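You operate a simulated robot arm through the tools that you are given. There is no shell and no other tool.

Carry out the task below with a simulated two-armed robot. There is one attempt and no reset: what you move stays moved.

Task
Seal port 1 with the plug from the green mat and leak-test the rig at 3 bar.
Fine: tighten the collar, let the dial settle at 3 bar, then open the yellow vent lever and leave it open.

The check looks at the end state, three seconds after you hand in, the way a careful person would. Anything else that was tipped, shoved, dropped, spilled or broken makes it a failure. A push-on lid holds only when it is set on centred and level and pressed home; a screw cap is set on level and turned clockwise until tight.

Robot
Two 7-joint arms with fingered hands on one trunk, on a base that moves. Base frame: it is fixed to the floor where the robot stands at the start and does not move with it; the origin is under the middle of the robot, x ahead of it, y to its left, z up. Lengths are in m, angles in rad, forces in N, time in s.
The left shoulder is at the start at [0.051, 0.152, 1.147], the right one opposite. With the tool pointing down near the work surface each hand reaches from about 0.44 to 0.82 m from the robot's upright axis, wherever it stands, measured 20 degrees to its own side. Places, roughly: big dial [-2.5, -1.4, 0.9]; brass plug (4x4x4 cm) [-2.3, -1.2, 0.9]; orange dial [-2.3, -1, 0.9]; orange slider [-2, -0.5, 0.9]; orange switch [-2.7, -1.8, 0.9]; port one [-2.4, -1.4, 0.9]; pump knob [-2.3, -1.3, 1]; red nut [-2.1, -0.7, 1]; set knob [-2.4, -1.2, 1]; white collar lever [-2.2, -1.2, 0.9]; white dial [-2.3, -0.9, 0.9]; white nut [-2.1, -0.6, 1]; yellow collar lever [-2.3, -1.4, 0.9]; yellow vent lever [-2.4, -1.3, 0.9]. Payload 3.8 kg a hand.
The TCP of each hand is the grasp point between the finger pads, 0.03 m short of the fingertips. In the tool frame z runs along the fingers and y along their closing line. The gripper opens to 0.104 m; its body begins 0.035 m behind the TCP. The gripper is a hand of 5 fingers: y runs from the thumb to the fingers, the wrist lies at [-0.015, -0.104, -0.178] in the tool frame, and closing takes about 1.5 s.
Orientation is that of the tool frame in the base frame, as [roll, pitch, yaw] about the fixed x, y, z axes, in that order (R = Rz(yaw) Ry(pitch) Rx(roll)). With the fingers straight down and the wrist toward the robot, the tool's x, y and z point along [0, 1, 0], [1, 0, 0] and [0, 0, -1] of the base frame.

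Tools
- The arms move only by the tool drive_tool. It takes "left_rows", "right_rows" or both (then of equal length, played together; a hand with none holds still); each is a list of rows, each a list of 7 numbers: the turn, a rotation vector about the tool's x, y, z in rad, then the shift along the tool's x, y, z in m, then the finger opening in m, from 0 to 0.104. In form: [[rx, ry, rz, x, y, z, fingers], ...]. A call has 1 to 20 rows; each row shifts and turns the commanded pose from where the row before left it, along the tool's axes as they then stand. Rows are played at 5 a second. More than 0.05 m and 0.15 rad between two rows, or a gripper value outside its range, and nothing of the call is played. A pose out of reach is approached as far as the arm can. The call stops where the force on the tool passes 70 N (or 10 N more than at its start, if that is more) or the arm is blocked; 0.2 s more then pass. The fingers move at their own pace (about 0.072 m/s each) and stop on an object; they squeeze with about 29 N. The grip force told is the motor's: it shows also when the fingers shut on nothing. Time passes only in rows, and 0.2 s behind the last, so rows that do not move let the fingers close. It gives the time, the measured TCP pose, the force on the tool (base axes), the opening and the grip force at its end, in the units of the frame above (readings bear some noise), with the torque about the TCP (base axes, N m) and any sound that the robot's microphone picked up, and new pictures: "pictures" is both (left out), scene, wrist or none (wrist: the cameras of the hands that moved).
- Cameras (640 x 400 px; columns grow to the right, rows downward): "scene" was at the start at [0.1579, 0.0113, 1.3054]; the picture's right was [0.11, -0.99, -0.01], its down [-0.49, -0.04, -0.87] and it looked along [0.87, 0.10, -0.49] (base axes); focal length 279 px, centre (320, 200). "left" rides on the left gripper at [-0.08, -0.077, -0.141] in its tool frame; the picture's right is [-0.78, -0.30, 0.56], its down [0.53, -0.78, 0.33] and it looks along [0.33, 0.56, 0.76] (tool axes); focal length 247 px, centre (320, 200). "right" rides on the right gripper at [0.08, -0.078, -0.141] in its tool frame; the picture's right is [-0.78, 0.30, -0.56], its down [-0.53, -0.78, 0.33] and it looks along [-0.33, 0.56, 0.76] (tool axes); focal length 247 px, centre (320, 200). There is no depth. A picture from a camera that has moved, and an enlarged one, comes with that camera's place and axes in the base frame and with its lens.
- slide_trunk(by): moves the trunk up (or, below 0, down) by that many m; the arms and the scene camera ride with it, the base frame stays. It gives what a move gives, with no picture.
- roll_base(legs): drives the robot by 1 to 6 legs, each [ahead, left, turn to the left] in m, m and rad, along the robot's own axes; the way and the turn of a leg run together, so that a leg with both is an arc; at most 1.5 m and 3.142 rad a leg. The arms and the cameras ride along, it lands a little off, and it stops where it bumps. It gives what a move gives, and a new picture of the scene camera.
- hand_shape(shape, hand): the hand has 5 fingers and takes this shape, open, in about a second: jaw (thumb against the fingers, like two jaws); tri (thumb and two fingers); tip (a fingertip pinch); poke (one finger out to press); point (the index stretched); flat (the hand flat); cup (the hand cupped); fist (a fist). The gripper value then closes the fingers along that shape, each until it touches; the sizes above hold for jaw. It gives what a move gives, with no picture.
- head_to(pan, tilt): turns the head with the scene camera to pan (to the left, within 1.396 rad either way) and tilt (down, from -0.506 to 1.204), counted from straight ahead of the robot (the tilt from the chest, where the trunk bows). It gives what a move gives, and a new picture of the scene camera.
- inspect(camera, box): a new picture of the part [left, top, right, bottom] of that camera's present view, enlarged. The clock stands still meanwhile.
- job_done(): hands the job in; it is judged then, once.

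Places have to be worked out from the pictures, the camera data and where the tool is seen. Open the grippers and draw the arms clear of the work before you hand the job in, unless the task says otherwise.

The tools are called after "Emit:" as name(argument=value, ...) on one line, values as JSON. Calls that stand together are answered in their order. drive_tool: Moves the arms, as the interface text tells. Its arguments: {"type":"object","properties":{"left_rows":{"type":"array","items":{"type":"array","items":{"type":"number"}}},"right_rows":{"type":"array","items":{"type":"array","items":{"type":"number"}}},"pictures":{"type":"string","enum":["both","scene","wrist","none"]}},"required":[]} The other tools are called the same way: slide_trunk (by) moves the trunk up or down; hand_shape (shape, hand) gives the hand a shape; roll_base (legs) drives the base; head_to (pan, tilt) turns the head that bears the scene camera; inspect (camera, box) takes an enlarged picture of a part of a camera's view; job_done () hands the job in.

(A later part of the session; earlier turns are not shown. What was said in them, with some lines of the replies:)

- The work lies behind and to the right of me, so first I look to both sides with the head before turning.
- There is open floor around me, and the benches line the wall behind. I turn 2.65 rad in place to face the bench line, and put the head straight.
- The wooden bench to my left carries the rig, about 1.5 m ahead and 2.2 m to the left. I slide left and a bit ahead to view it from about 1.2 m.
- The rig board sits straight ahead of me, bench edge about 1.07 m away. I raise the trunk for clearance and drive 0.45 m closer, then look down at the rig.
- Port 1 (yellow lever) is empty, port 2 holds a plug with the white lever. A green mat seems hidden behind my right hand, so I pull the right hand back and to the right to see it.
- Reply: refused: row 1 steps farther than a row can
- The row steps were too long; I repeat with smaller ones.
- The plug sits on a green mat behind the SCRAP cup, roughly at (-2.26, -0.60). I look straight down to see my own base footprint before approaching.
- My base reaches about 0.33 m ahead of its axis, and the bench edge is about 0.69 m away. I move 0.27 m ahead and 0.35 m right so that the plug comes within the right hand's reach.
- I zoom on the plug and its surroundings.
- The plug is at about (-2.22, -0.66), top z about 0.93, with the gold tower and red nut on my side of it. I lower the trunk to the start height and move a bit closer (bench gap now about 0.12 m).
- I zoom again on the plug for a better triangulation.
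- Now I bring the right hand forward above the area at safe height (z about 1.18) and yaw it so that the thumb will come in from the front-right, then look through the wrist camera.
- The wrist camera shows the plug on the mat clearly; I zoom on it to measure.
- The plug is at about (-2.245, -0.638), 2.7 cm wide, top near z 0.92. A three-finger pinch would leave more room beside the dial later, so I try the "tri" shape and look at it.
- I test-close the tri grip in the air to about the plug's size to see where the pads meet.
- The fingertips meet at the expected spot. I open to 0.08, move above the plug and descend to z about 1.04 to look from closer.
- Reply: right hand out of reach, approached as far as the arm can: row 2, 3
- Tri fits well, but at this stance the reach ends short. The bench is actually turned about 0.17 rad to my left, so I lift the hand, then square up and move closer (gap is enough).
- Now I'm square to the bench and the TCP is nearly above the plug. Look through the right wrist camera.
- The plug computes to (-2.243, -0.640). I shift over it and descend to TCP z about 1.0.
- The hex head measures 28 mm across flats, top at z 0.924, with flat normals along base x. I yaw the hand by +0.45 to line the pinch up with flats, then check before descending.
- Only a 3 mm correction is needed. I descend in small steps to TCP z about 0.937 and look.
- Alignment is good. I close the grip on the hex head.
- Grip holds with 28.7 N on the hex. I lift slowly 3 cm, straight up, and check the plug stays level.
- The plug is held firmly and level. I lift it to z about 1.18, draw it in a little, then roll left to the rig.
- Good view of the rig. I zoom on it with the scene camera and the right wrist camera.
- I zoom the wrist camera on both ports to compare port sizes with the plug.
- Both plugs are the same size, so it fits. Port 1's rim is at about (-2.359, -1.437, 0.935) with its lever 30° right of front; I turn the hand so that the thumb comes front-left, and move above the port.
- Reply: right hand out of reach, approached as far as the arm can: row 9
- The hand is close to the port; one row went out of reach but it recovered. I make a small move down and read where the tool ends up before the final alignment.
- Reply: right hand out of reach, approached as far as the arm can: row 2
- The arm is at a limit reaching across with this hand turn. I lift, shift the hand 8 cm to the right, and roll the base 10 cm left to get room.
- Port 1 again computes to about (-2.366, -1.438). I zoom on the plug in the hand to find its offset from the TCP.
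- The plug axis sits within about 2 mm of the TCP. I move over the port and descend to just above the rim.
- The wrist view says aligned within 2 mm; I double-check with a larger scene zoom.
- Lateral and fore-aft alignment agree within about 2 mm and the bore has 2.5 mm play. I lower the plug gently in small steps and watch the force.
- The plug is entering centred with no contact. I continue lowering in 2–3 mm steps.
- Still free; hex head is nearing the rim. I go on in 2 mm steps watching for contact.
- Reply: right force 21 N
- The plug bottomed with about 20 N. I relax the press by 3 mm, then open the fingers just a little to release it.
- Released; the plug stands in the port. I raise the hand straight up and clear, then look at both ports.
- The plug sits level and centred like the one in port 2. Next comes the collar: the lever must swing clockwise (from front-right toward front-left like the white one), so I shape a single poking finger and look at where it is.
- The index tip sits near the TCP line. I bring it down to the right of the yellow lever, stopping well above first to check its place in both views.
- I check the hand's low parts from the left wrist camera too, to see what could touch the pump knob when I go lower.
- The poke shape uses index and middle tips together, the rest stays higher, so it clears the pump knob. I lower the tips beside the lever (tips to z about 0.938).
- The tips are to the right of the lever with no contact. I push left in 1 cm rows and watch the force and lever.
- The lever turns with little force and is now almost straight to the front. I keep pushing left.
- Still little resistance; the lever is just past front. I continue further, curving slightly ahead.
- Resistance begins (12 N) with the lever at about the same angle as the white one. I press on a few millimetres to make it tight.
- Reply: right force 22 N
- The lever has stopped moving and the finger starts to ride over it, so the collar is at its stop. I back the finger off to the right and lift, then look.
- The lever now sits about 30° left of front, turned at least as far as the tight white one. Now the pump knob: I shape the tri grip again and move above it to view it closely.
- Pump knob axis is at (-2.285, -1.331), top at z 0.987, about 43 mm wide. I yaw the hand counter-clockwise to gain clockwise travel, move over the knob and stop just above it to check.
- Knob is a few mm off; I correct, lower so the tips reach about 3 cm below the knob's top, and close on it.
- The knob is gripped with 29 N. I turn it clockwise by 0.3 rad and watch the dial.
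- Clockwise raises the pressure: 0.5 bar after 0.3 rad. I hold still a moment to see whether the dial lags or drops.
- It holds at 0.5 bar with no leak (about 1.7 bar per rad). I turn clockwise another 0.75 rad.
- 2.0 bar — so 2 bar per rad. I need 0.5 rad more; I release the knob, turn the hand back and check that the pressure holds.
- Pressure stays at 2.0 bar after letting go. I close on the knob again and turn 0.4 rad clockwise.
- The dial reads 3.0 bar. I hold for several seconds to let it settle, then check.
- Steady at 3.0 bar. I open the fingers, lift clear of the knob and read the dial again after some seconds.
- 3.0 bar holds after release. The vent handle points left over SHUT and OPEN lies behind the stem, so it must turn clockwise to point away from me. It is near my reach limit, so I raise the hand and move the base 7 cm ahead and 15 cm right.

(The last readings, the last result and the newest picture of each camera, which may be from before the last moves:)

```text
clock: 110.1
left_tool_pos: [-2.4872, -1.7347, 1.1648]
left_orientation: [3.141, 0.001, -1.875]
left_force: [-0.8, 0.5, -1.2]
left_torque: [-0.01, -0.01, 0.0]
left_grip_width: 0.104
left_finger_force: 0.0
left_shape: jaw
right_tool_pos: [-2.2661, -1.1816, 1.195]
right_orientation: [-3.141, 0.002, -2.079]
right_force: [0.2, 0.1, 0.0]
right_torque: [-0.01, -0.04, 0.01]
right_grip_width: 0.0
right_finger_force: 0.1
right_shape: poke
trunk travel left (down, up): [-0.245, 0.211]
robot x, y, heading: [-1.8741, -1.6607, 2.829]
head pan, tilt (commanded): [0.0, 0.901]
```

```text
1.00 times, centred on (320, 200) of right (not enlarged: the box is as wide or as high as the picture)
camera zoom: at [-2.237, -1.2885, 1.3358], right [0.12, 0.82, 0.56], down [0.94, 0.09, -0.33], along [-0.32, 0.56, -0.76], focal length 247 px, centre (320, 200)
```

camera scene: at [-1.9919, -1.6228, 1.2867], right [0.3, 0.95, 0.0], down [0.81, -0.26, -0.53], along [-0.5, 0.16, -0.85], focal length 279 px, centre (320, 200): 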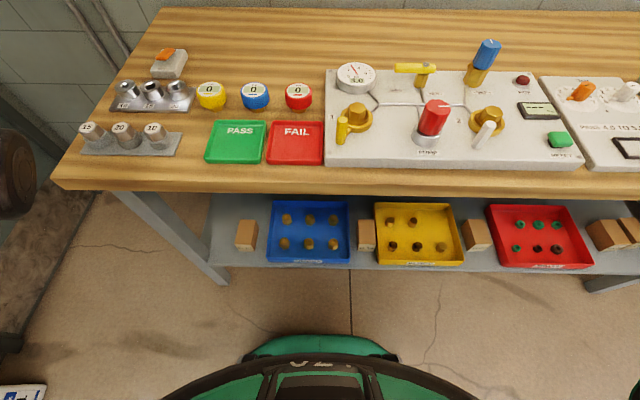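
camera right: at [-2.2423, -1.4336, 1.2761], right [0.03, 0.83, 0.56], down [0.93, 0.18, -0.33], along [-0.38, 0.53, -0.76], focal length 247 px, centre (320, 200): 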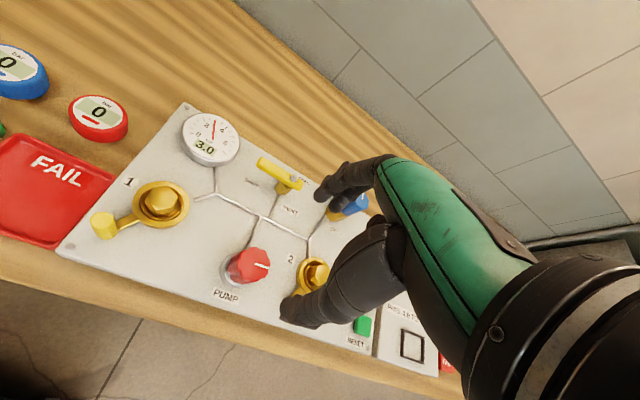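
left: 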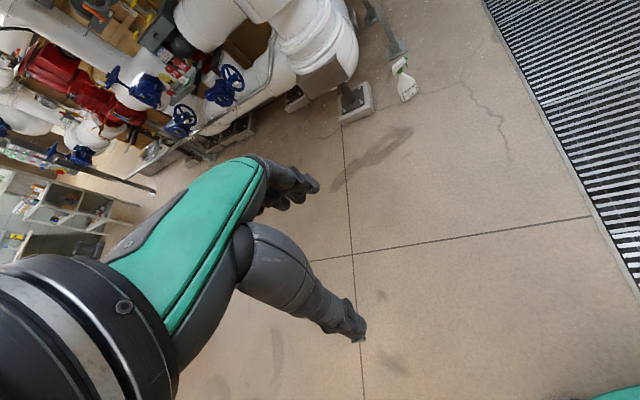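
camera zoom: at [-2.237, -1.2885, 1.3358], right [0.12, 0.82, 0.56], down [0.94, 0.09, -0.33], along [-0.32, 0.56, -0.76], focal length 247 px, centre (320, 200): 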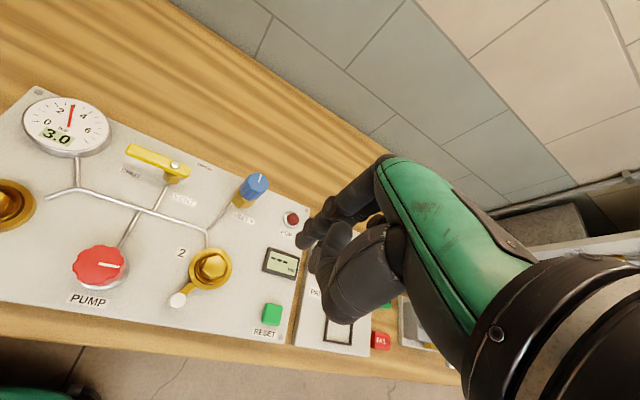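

Dial still shows 3.0 bar. Vent pivot computes to (-2.428, -1.262), handle tip 6.3 cm to its left. I bring the poking fingers above the front side of the handle and check.

Emit:
drive_tool(right_rows=[[0, 0, -0.1, 0, 0, 0, 0.0], [0, 0, -0.1, 0, 0, 0, 0.0], [0, 0, 0, 0.0357, 0.0185, 0.02, 0.0], [0, 0, 0, 0.0357, 0.0185, 0.02, 0.0], [0, 0, 0, 0.0357, 0.0185, 0.02, 0.0], [0, 0, 0, 0.0357, 0.0185, 0.02, 0.0], [0, 0, 0, 0.0357, 0.0185, 0.02, 0.0], [0, 0, 0, 0, 0, 0.045, 0.0], [0, 0, 0, 0, 0, 0, 0.0]], pictures="both")

Emit:
inspect(camera="scene", box=[330, 20, 500, 150])

Emit:
inspect(camera="right", box=[200, 130, 400, 310])

```text
clock: 112.1
left_tool_pos: [-2.4866, -1.7345, 1.1639]
left_orientation: [3.14, 0.002, -1.875]
left_force: [0.3, -0.2, -0.8]
left_torque: [0.01, -0.02, 0.0]
left_grip_width: 0.1037
left_finger_force: 0.0
left_shape: jaw
right_tool_pos: [-2.4084, -1.3229, 1.0501]
right_orientation: [3.14, 0.001, -1.877]
right_force: [0.7, 0.8, 0.3]
right_torque: [0.02, -0.01, -0.01]
right_grip_width: 0.0001
right_finger_force: 0.1
right_shape: poke
trunk travel left (down, up): [-0.245, 0.211]
robot x, y, heading: [-1.8776, -1.6627, 2.837]
head pan, tilt (commanded): [0.0, 0.901]
camera scene: at [-1.9941, -1.6223, 1.2862], right [0.3, 0.95, 0.0], down [0.81, -0.26, -0.52], along [-0.5, 0.16, -0.85], focal length 279 px, centre (320, 200)
camera right: at [-2.3584, -1.4221, 1.1915], right [-0.05, 0.83, 0.56], down [0.9, 0.27, -0.33], along [-0.43, 0.49, -0.76], focal length 247 px, centre (320, 200)
```

scene: 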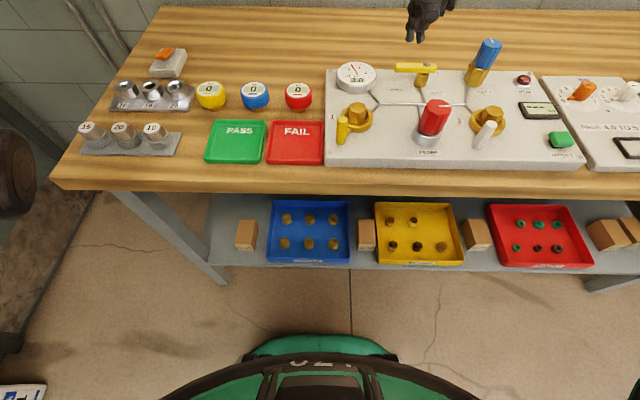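
right: 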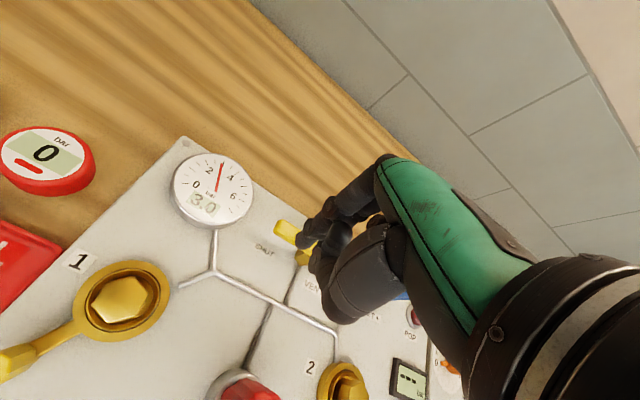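

```text
3.08 times, centred on (415, 85) of scene
camera zoom: at [-1.9941, -1.6223, 1.2862], right [0.3, 0.95, 0.0], down [0.81, -0.26, -0.52], along [-0.5, 0.16, -0.85], focal length 858 px, centre (28, 554)
```

zoom: 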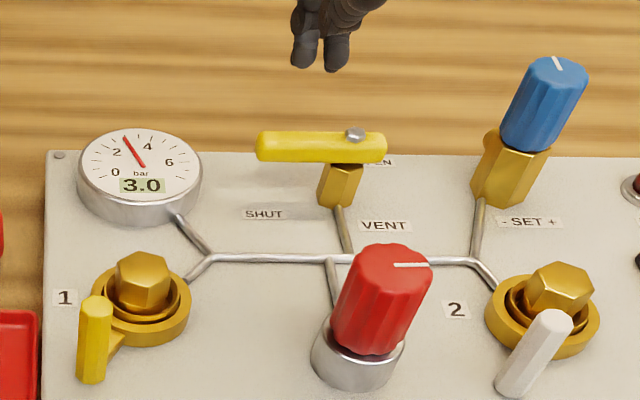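

```text
2.22 times, centred on (300, 220) of right
camera zoom: at [-2.3584, -1.4221, 1.1915], right [-0.05, 0.83, 0.56], down [0.9, 0.27, -0.33], along [-0.43, 0.49, -0.76], focal length 549 px, centre (364, 156)
```

zoom: 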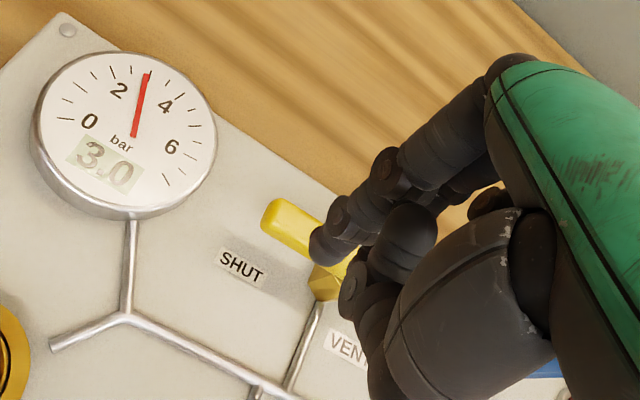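

The tips are right where wanted (3.5 cm in front of the handle, 4 cm left of the pivot). I lower them to z about 0.93.

Emit:
drive_tool(right_rows=[[0, 0, 0, 0, 0, 0.03, 0.0], [0, 0, 0, 0, 0, 0.03, 0.0], [0, 0, 0, 0, 0, 0.027, 0.0], [0, 0, 0, 0, 0, 0, 0.0]], pictures="none")

Emit:
inspect(camera="scene", box=[330, 20, 500, 150])

Emit:
inspect(camera="right", box=[200, 130, 400, 310])

```text
clock: 113.1
left_tool_pos: [-2.4874, -1.7358, 1.1638]
left_orientation: [-3.142, 0.0, -1.875]
left_force: [-0.5, 0.1, 0.4]
left_torque: [-0.01, 0.02, -0.01]
left_grip_width: 0.1039
left_finger_force: 0.0
left_shape: jaw
right_tool_pos: [-2.4077, -1.3237, 0.9632]
right_orientation: [3.14, 0.001, -1.879]
right_force: [-0.1, -0.9, 0.4]
right_torque: [0.01, 0.01, 0.03]
right_grip_width: 0.0001
right_finger_force: 0.1
right_shape: poke
trunk travel left (down, up): [-0.245, 0.211]
robot x, y, heading: [-1.8756, -1.6573, 2.832]
head pan, tilt (commanded): [0.0, 0.901]
```

```text
3.08 times, centred on (415, 85) of scene
camera zoom: at [-1.9942, -1.6218, 1.2862], right [0.3, 0.95, 0.0], down [0.81, -0.26, -0.52], along [-0.5, 0.16, -0.85], focal length 858 px, centre (28, 554)
```

zoom: 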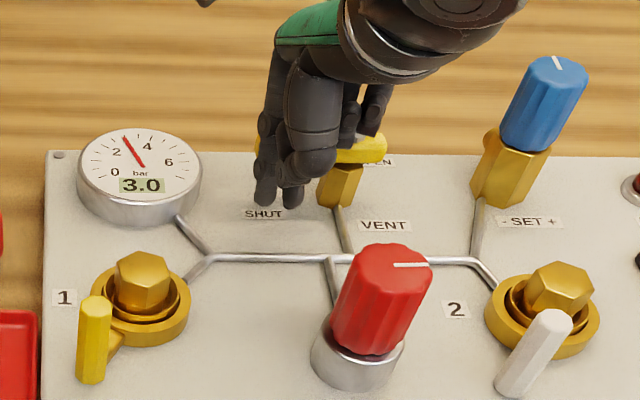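

```text
2.22 times, centred on (300, 220) of right
camera zoom: at [-2.3576, -1.423, 1.1036], right [-0.05, 0.83, 0.56], down [0.9, 0.27, -0.33], along [-0.43, 0.49, -0.76], focal length 549 px, centre (364, 156)
```

zoom: 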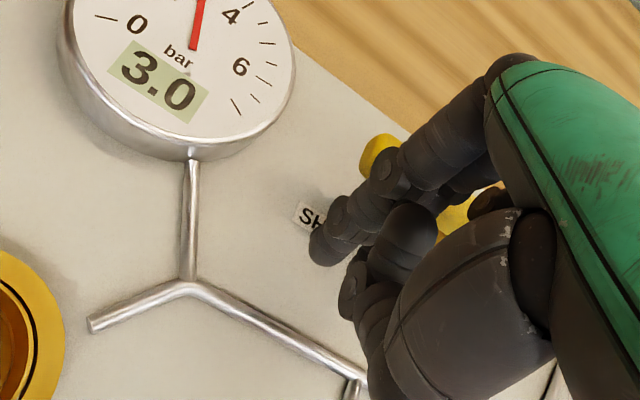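

No contact yet; the fingers stand in front of the handle. I push ahead (away from me) in small steps.

Emit:
drive_tool(right_rows=[[0, 0, 0, 0, 0.01, 0, 0.0], [0, 0, 0, 0, 0.01, 0, 0.0], [0, 0, 0, 0, 0.008, 0, 0.0], [0, 0, 0, 0, 0.008, 0, 0.0], [0, 0, 0, 0, 0, 0, 0.0]], pictures="none")

Emit:
inspect(camera="scene", box=[330, 20, 500, 150])

Emit:
inspect(camera="right", box=[160, 100, 400, 310])

```text
clock: 114.3
left_tool_pos: [-2.486, -1.7357, 1.1638]
left_orientation: [3.139, 0.0, -1.875]
left_force: [1.1, -0.6, -0.2]
left_torque: [-0.02, -0.01, 0.05]
left_grip_width: 0.1038
left_finger_force: 0.1
left_shape: jaw
right_tool_pos: [-2.4409, -1.3119, 0.9639]
right_orientation: [3.141, 0.0, -1.879]
right_force: [1.7, -0.8, 0.9]
right_torque: [0.04, 0.01, 0.03]
right_grip_width: 0.0
right_finger_force: 0.1
right_shape: poke
trunk travel left (down, up): [-0.245, 0.211]
robot x, y, heading: [-1.876, -1.6586, 2.832]
head pan, tilt (commanded): [0.0, 0.901]
```

```text
3.08 times, centred on (415, 85) of scene
camera zoom: at [-1.9939, -1.6221, 1.2862], right [0.3, 0.95, 0.0], down [0.81, -0.26, -0.52], along [-0.5, 0.16, -0.85], focal length 858 px, centre (28, 554)
```

zoom: 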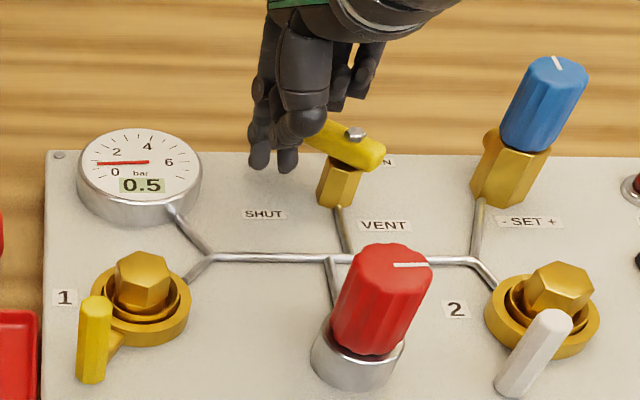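

```text
1.90 times, centred on (280, 205) of right
camera zoom: at [-2.3919, -1.4113, 1.1047], right [-0.05, 0.83, 0.56], down [0.9, 0.27, -0.33], along [-0.43, 0.49, -0.76], focal length 470 px, centre (396, 190)
```

zoom: 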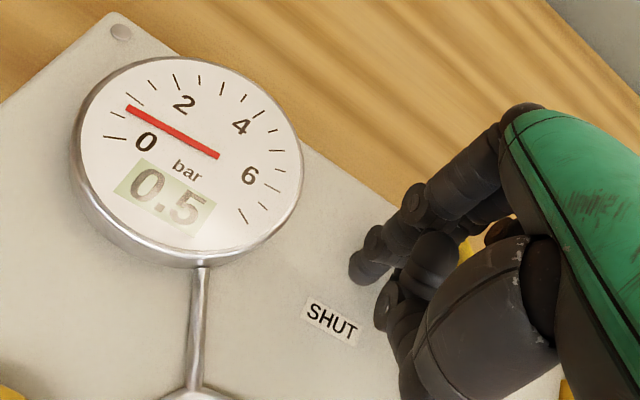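

The vent is opening: the dial fell to 0.5 bar. I follow the handle's arc on toward the fully open position pointing away.

Emit:
drive_tool(right_rows=[[0, 0, 0, 0.001, 0.008, 0, 0.0], [0, 0, 0, 0, 0.008, 0, 0.0], [0, 0, 0, -0.0054, 0.0096, 0, 0.0], [0, 0, 0, -0.0078, 0.0084, 0, 0.0], [0, 0, 0, 0, 0, 0, 0.0]], pictures="none")

Emit:
inspect(camera="scene", box=[330, 20, 500, 150])

Emit:
inspect(camera="right", box=[160, 100, 400, 310])

```text
clock: 115.5
left_tool_pos: [-2.4874, -1.7363, 1.1653]
left_orientation: [-3.141, 0.0, -1.875]
left_force: [0.4, 0.5, 0.7]
left_torque: [0.02, 0.0, 0.02]
left_grip_width: 0.1037
left_finger_force: 0.1
left_shape: jaw
right_tool_pos: [-2.463, -1.287, 0.9656]
right_orientation: [3.139, 0.0, -1.879]
right_force: [1.1, -1.8, 0.1]
right_torque: [0.0, 0.01, 0.03]
right_grip_width: 0.0
right_finger_force: 0.0
right_shape: poke
right hand out of reach, approached as far as the arm can: row 3, 4
trunk travel left (down, up): [-0.245, 0.211]
robot x, y, heading: [-1.8767, -1.6604, 2.834]
head pan, tilt (commanded): [0.0, 0.901]
```

```text
3.08 times, centred on (415, 85) of scene
camera zoom: at [-1.9944, -1.6221, 1.2861], right [0.3, 0.95, 0.0], down [0.81, -0.26, -0.52], along [-0.5, 0.16, -0.85], focal length 858 px, centre (28, 554)
```

zoom: 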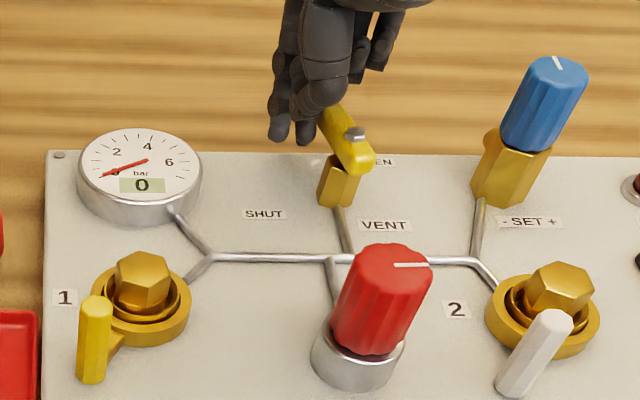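

```text
1.90 times, centred on (280, 205) of right
camera zoom: at [-2.4131, -1.3871, 1.1065], right [-0.05, 0.83, 0.56], down [0.9, 0.27, -0.33], along [-0.43, 0.49, -0.76], focal length 470 px, centre (396, 190)
```

zoom: 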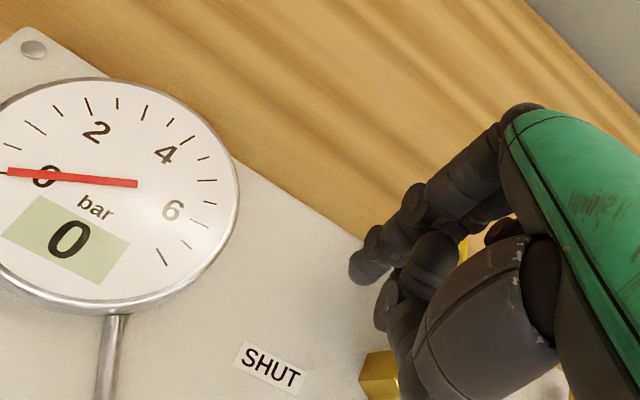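

The dial is at 0 and the handle is about two-thirds round. I now push to the right to bring it fully to the open stop.

Emit:
drive_tool(right_rows=[[0, 0, 0, -0.006, 0, 0, 0.0], [0, 0, 0, -0.006, 0, 0, 0.0], [0, 0, 0, -0.005, 0, 0, 0.0], [0, 0, 0, 0, 0, 0, 0.0]], pictures="none")

Emit:
inspect(camera="scene", box=[330, 20, 500, 150])

Emit:
inspect(camera="right", box=[160, 100, 480, 340])

```text
clock: 116.5
left_tool_pos: [-2.4883, -1.7383, 1.1632]
left_orientation: [-3.14, 0.001, -1.875]
left_force: [-0.3, 0.0, -0.3]
left_torque: [-0.01, 0.01, 0.01]
left_grip_width: 0.1039
left_finger_force: 0.1
left_shape: jaw
right_tool_pos: [-2.4584, -1.2768, 0.9662]
right_orientation: [3.141, -0.001, -1.873]
right_force: [-4.6, -14.3, -0.1]
right_torque: [-0.26, 0.06, 0.16]
right_grip_width: 0.0
right_finger_force: 0.1
right_shape: poke
trunk travel left (down, up): [-0.245, 0.211]
robot x, y, heading: [-1.874, -1.66, 2.834]
head pan, tilt (commanded): [0.0, 0.901]
```

```text
3.08 times, centred on (415, 85) of scene
camera zoom: at [-1.9954, -1.6243, 1.2861], right [0.3, 0.95, 0.0], down [0.81, -0.26, -0.52], along [-0.5, 0.16, -0.85], focal length 858 px, centre (28, 554)
```

zoom: 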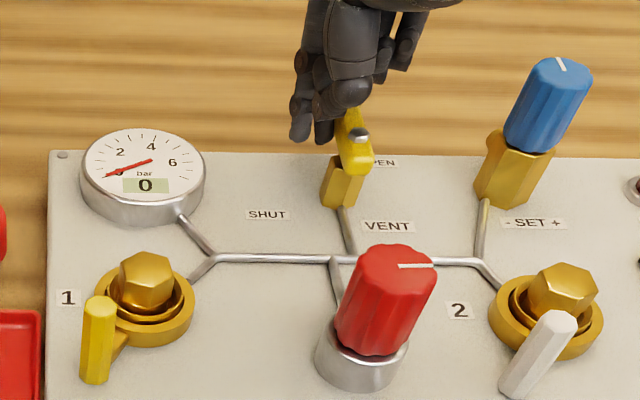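

```text
1.67 times, centred on (320, 220) of right
camera zoom: at [-2.4088, -1.3757, 1.1073], right [-0.05, 0.83, 0.56], down [0.9, 0.28, -0.33], along [-0.43, 0.48, -0.76], focal length 412 px, centre (320, 167)
```

zoom: 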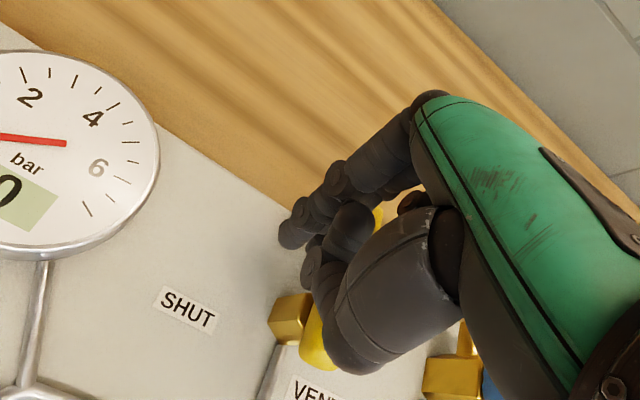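

15 N of resistance and the handle is in line with its pipe, pointing away: the open stop is reached. I back the finger off to the left, lift straight up and clear.

Emit:
drive_tool(right_rows=[[0, 0, 0, 0.012, 0, 0, 0.0], [0, 0, 0, 0.012, 0, 0, 0.0], [0, 0, 0, 0, 0, -0.02, 0.0], [0, 0, 0, 0, 0, -0.04, 0.0], [0, 0, 0, 0, 0, -0.045, 0.0], [0, 0, 0, 0, 0, -0.045, 0.0], [0, 0, 0, 0, -0.04, -0.02, 0.0], [0, 0, 0, 0, -0.045, 0, 0.0], [0, 0, 0, -0.02, -0.045, 0, 0.0], [0, 0, 0, -0.02, -0.045, 0, 0.0]], pictures="both")

Emit:
inspect(camera="scene", box=[330, 20, 500, 150])

Emit:
inspect(camera="right", box=[40, 60, 340, 260])

```text
clock: 118.7
left_tool_pos: [-2.4843, -1.7339, 1.166]
left_orientation: [3.138, 0.0, -1.875]
left_force: [-0.5, 0.6, 0.2]
left_torque: [0.0, 0.0, 0.03]
left_grip_width: 0.1038
left_finger_force: 0.0
left_shape: jaw
right_tool_pos: [-2.2793, -1.3069, 1.138]
right_orientation: [3.141, 0.0, -1.878]
right_force: [-0.1, 0.1, -0.5]
right_torque: [0.02, 0.0, -0.02]
right_grip_width: 0.0001
right_finger_force: 0.1
right_shape: poke
right hand out of reach, approached as far as the arm can: row 2
trunk travel left (down, up): [-0.245, 0.211]
robot x, y, heading: [-1.8785, -1.6616, 2.836]
head pan, tilt (commanded): [0.0, 0.901]
camera scene: at [-1.9918, -1.6212, 1.2864], right [0.3, 0.95, 0.0], down [0.81, -0.26, -0.53], along [-0.5, 0.16, -0.85], focal length 279 px, centre (320, 200)
camera right: at [-2.229, -1.4073, 1.2785], right [-0.05, 0.83, 0.56], down [0.9, 0.27, -0.33], along [-0.43, 0.49, -0.76], focal length 247 px, centre (320, 200)
```

scene: 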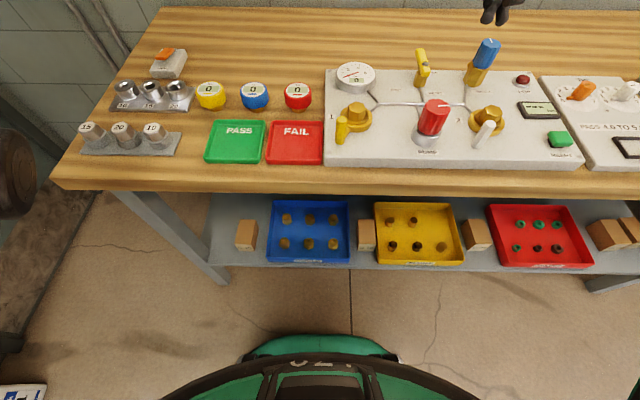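
right: 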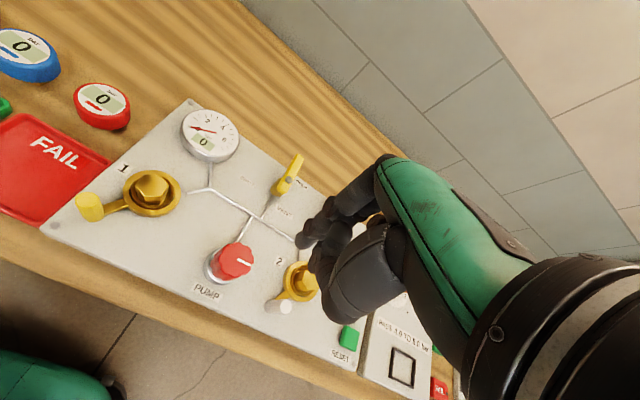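

```text
3.08 times, centred on (415, 85) of scene
camera zoom: at [-1.9918, -1.6212, 1.2864], right [0.3, 0.95, 0.0], down [0.81, -0.26, -0.53], along [-0.5, 0.16, -0.85], focal length 858 px, centre (28, 554)
```

zoom: 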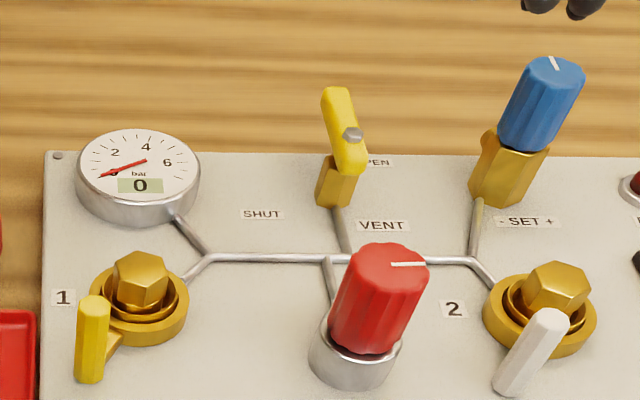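

```text
2.00 times, centred on (190, 160) of right
camera zoom: at [-2.229, -1.4073, 1.2785], right [-0.05, 0.83, 0.56], down [0.9, 0.27, -0.33], along [-0.43, 0.49, -0.76], focal length 494 px, centre (580, 280)
```

zoom: 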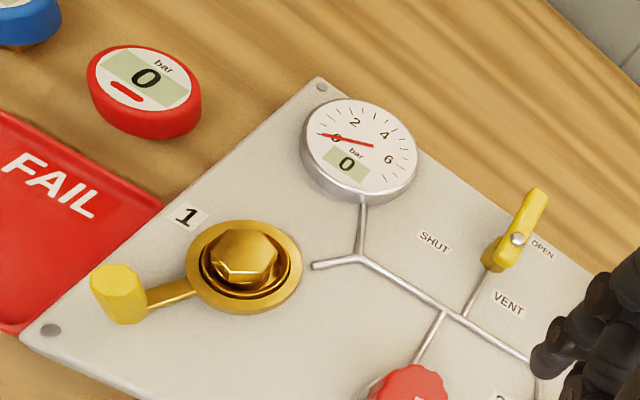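

The handle now points away in line with its pipe (OPEN), dial at 0, everything else looks undisturbed. I raise the right hand, back the base away, and open the hand.

Emit:
drive_tool(right_rows=[[0, 0, 0, 0, -0.03, -0.03, 0.0], [0, 0, 0, 0, -0.03, -0.03, 0.0]], pictures="none")

Emit:
roll_base(legs=[[-0.4, 0, 0]])

Emit:
hand_shape(hand="right", shape="jaw")

Emit:
head_to(pan=-0.2, tilt=0.6)

Emit:
inspect(camera="scene", box=[180, 80, 440, 240])

```text
clock: 119.3
left_tool_pos: [-2.4833, -1.7361, 1.1651]
left_orientation: [3.138, 0.001, -1.877]
left_force: [0.3, 0.0, 0.1]
left_torque: [0.0, 0.01, 0.04]
left_grip_width: 0.104
left_finger_force: 0.0
left_shape: jaw
right_tool_pos: [-2.2238, -1.3268, 1.1987]
right_orientation: [3.139, 0.0, -1.877]
right_force: [0.4, -0.7, -0.2]
right_torque: [-0.01, 0.01, 0.0]
right_grip_width: 0.0
right_finger_force: 0.0
right_shape: poke
trunk travel left (down, up): [-0.245, 0.211]
robot x, y, heading: [-1.8752, -1.6629, 2.84]
head pan, tilt (commanded): [0.0, 0.901]
```

```text
clock: 121.9
left_tool_pos: [-2.097, -1.8616, 1.1637]
left_orientation: [3.141, 0.001, -1.871]
left_force: [0.5, -0.1, 0.0]
left_torque: [0.01, -0.05, 0.0]
left_grip_width: 0.1038
left_finger_force: 0.0
left_shape: jaw
right_tool_pos: [-1.8382, -1.4516, 1.1985]
right_orientation: [3.14, 0.0, -1.872]
right_force: [0.1, 0.8, 1.0]
right_torque: [0.01, -0.02, -0.02]
right_grip_width: 0.0002
right_finger_force: 0.1
right_shape: poke
trunk travel left (down, up): [-0.245, 0.211]
robot x, y, heading: [-1.4888, -1.7825, 2.844]
head pan, tilt (commanded): [0.0, 0.901]
camera scene: at [-1.6054, -1.7446, 1.286], right [0.3, 0.95, 0.0], down [0.81, -0.25, -0.52], along [-0.5, 0.16, -0.85], focal length 279 px, centre (320, 200)
```

scene: 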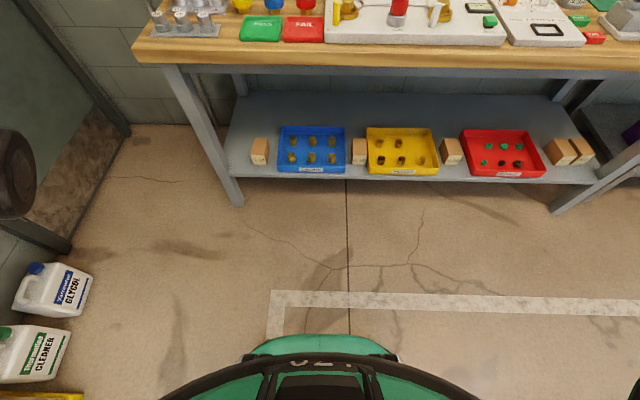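

```text
clock: 122.8
left_tool_pos: [-2.0972, -1.8604, 1.1642]
left_orientation: [-3.141, -0.001, -1.872]
left_force: [-0.7, 0.1, 0.3]
left_torque: [0.02, -0.02, 0.01]
left_grip_width: 0.1035
left_finger_force: 0.1
left_shape: jaw
right_tool_pos: [-1.8375, -1.4508, 1.1985]
right_orientation: [-3.141, 0.0, -1.873]
right_force: [-0.5, 0.6, -0.4]
right_torque: [0.0, -0.02, 0.05]
right_grip_width: 0.1035
right_finger_force: 0.0
right_shape: jaw
trunk travel left (down, up): [-0.245, 0.211]
robot x, y, heading: [-1.4877, -1.7823, 2.842]
head pan, tilt (commanded): [0.0, 0.901]
```

```text
clock: 123.6
left_tool_pos: [-2.0959, -1.861, 1.1641]
left_orientation: [3.141, -0.001, -1.871]
left_force: [-0.6, 0.0, -0.2]
left_torque: [-0.03, -0.02, 0.02]
left_grip_width: 0.1036
left_finger_force: 0.1
left_shape: jaw
right_tool_pos: [-1.8384, -1.4505, 1.1975]
right_orientation: [3.14, 0.0, -1.873]
right_force: [0.0, -0.7, 0.2]
right_torque: [-0.01, -0.03, -0.02]
right_grip_width: 0.1039
right_finger_force: 0.1
right_shape: jaw
trunk travel left (down, up): [-0.245, 0.211]
robot x, y, heading: [-1.4888, -1.7825, 2.834]
head pan, tilt (commanded): [-0.201, 0.6]
camera scene: at [-1.613, -1.7238, 1.3094], right [0.48, 0.88, 0.02], down [0.59, -0.3, -0.75], along [-0.65, 0.38, -0.66], focal length 279 px, centre (320, 200)
```

scene: 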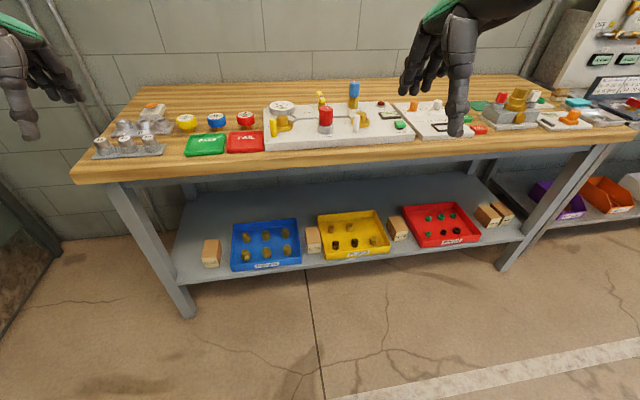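

```text
2.46 times, centred on (310, 160) of scene
camera zoom: at [-1.613, -1.7238, 1.3094], right [0.48, 0.88, 0.02], down [0.59, -0.3, -0.75], along [-0.65, 0.38, -0.66], focal length 686 px, centre (345, 298)
```

zoom: 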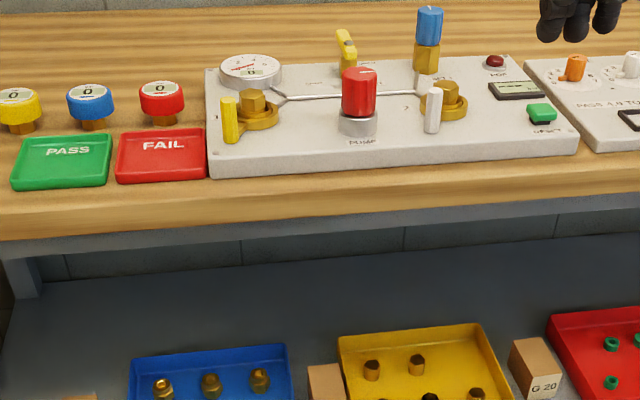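

Plug in port 1 is collared and level, the 3 bar test held, the vent handle stands open, and both open hands are clear of the bench. I hand the job in.

Emit:
job_done()

```text
The job is handed in.
```

I sealed port 1 with the plug from the green mat, tested the rig at 3 bar with no leak, and handed the job in. I haven't been told the result of the check.

- **Plug and collar:** the plug sits level and centred in port 1. I turned the yellow collar lever clockwise to its stop, at least as far as the lever on port 2.
- **Leak test:** I turned the pump knob clockwise until the dial read 3.0 bar. It stayed at 3.0 for about 12 seconds, including after I let go of the knob.
- **Vent:** I turned the yellow vent lever to its open stop and left it there. The dial dropped to 0.

I saw nothing else tipped, moved or dropped in the last pictures, but my right hand hid part of the panel beside the rig, so I couldn't check that bit. The pump knob is still where the test left it. Both hands are open, and I backed away from the bench before handing in.
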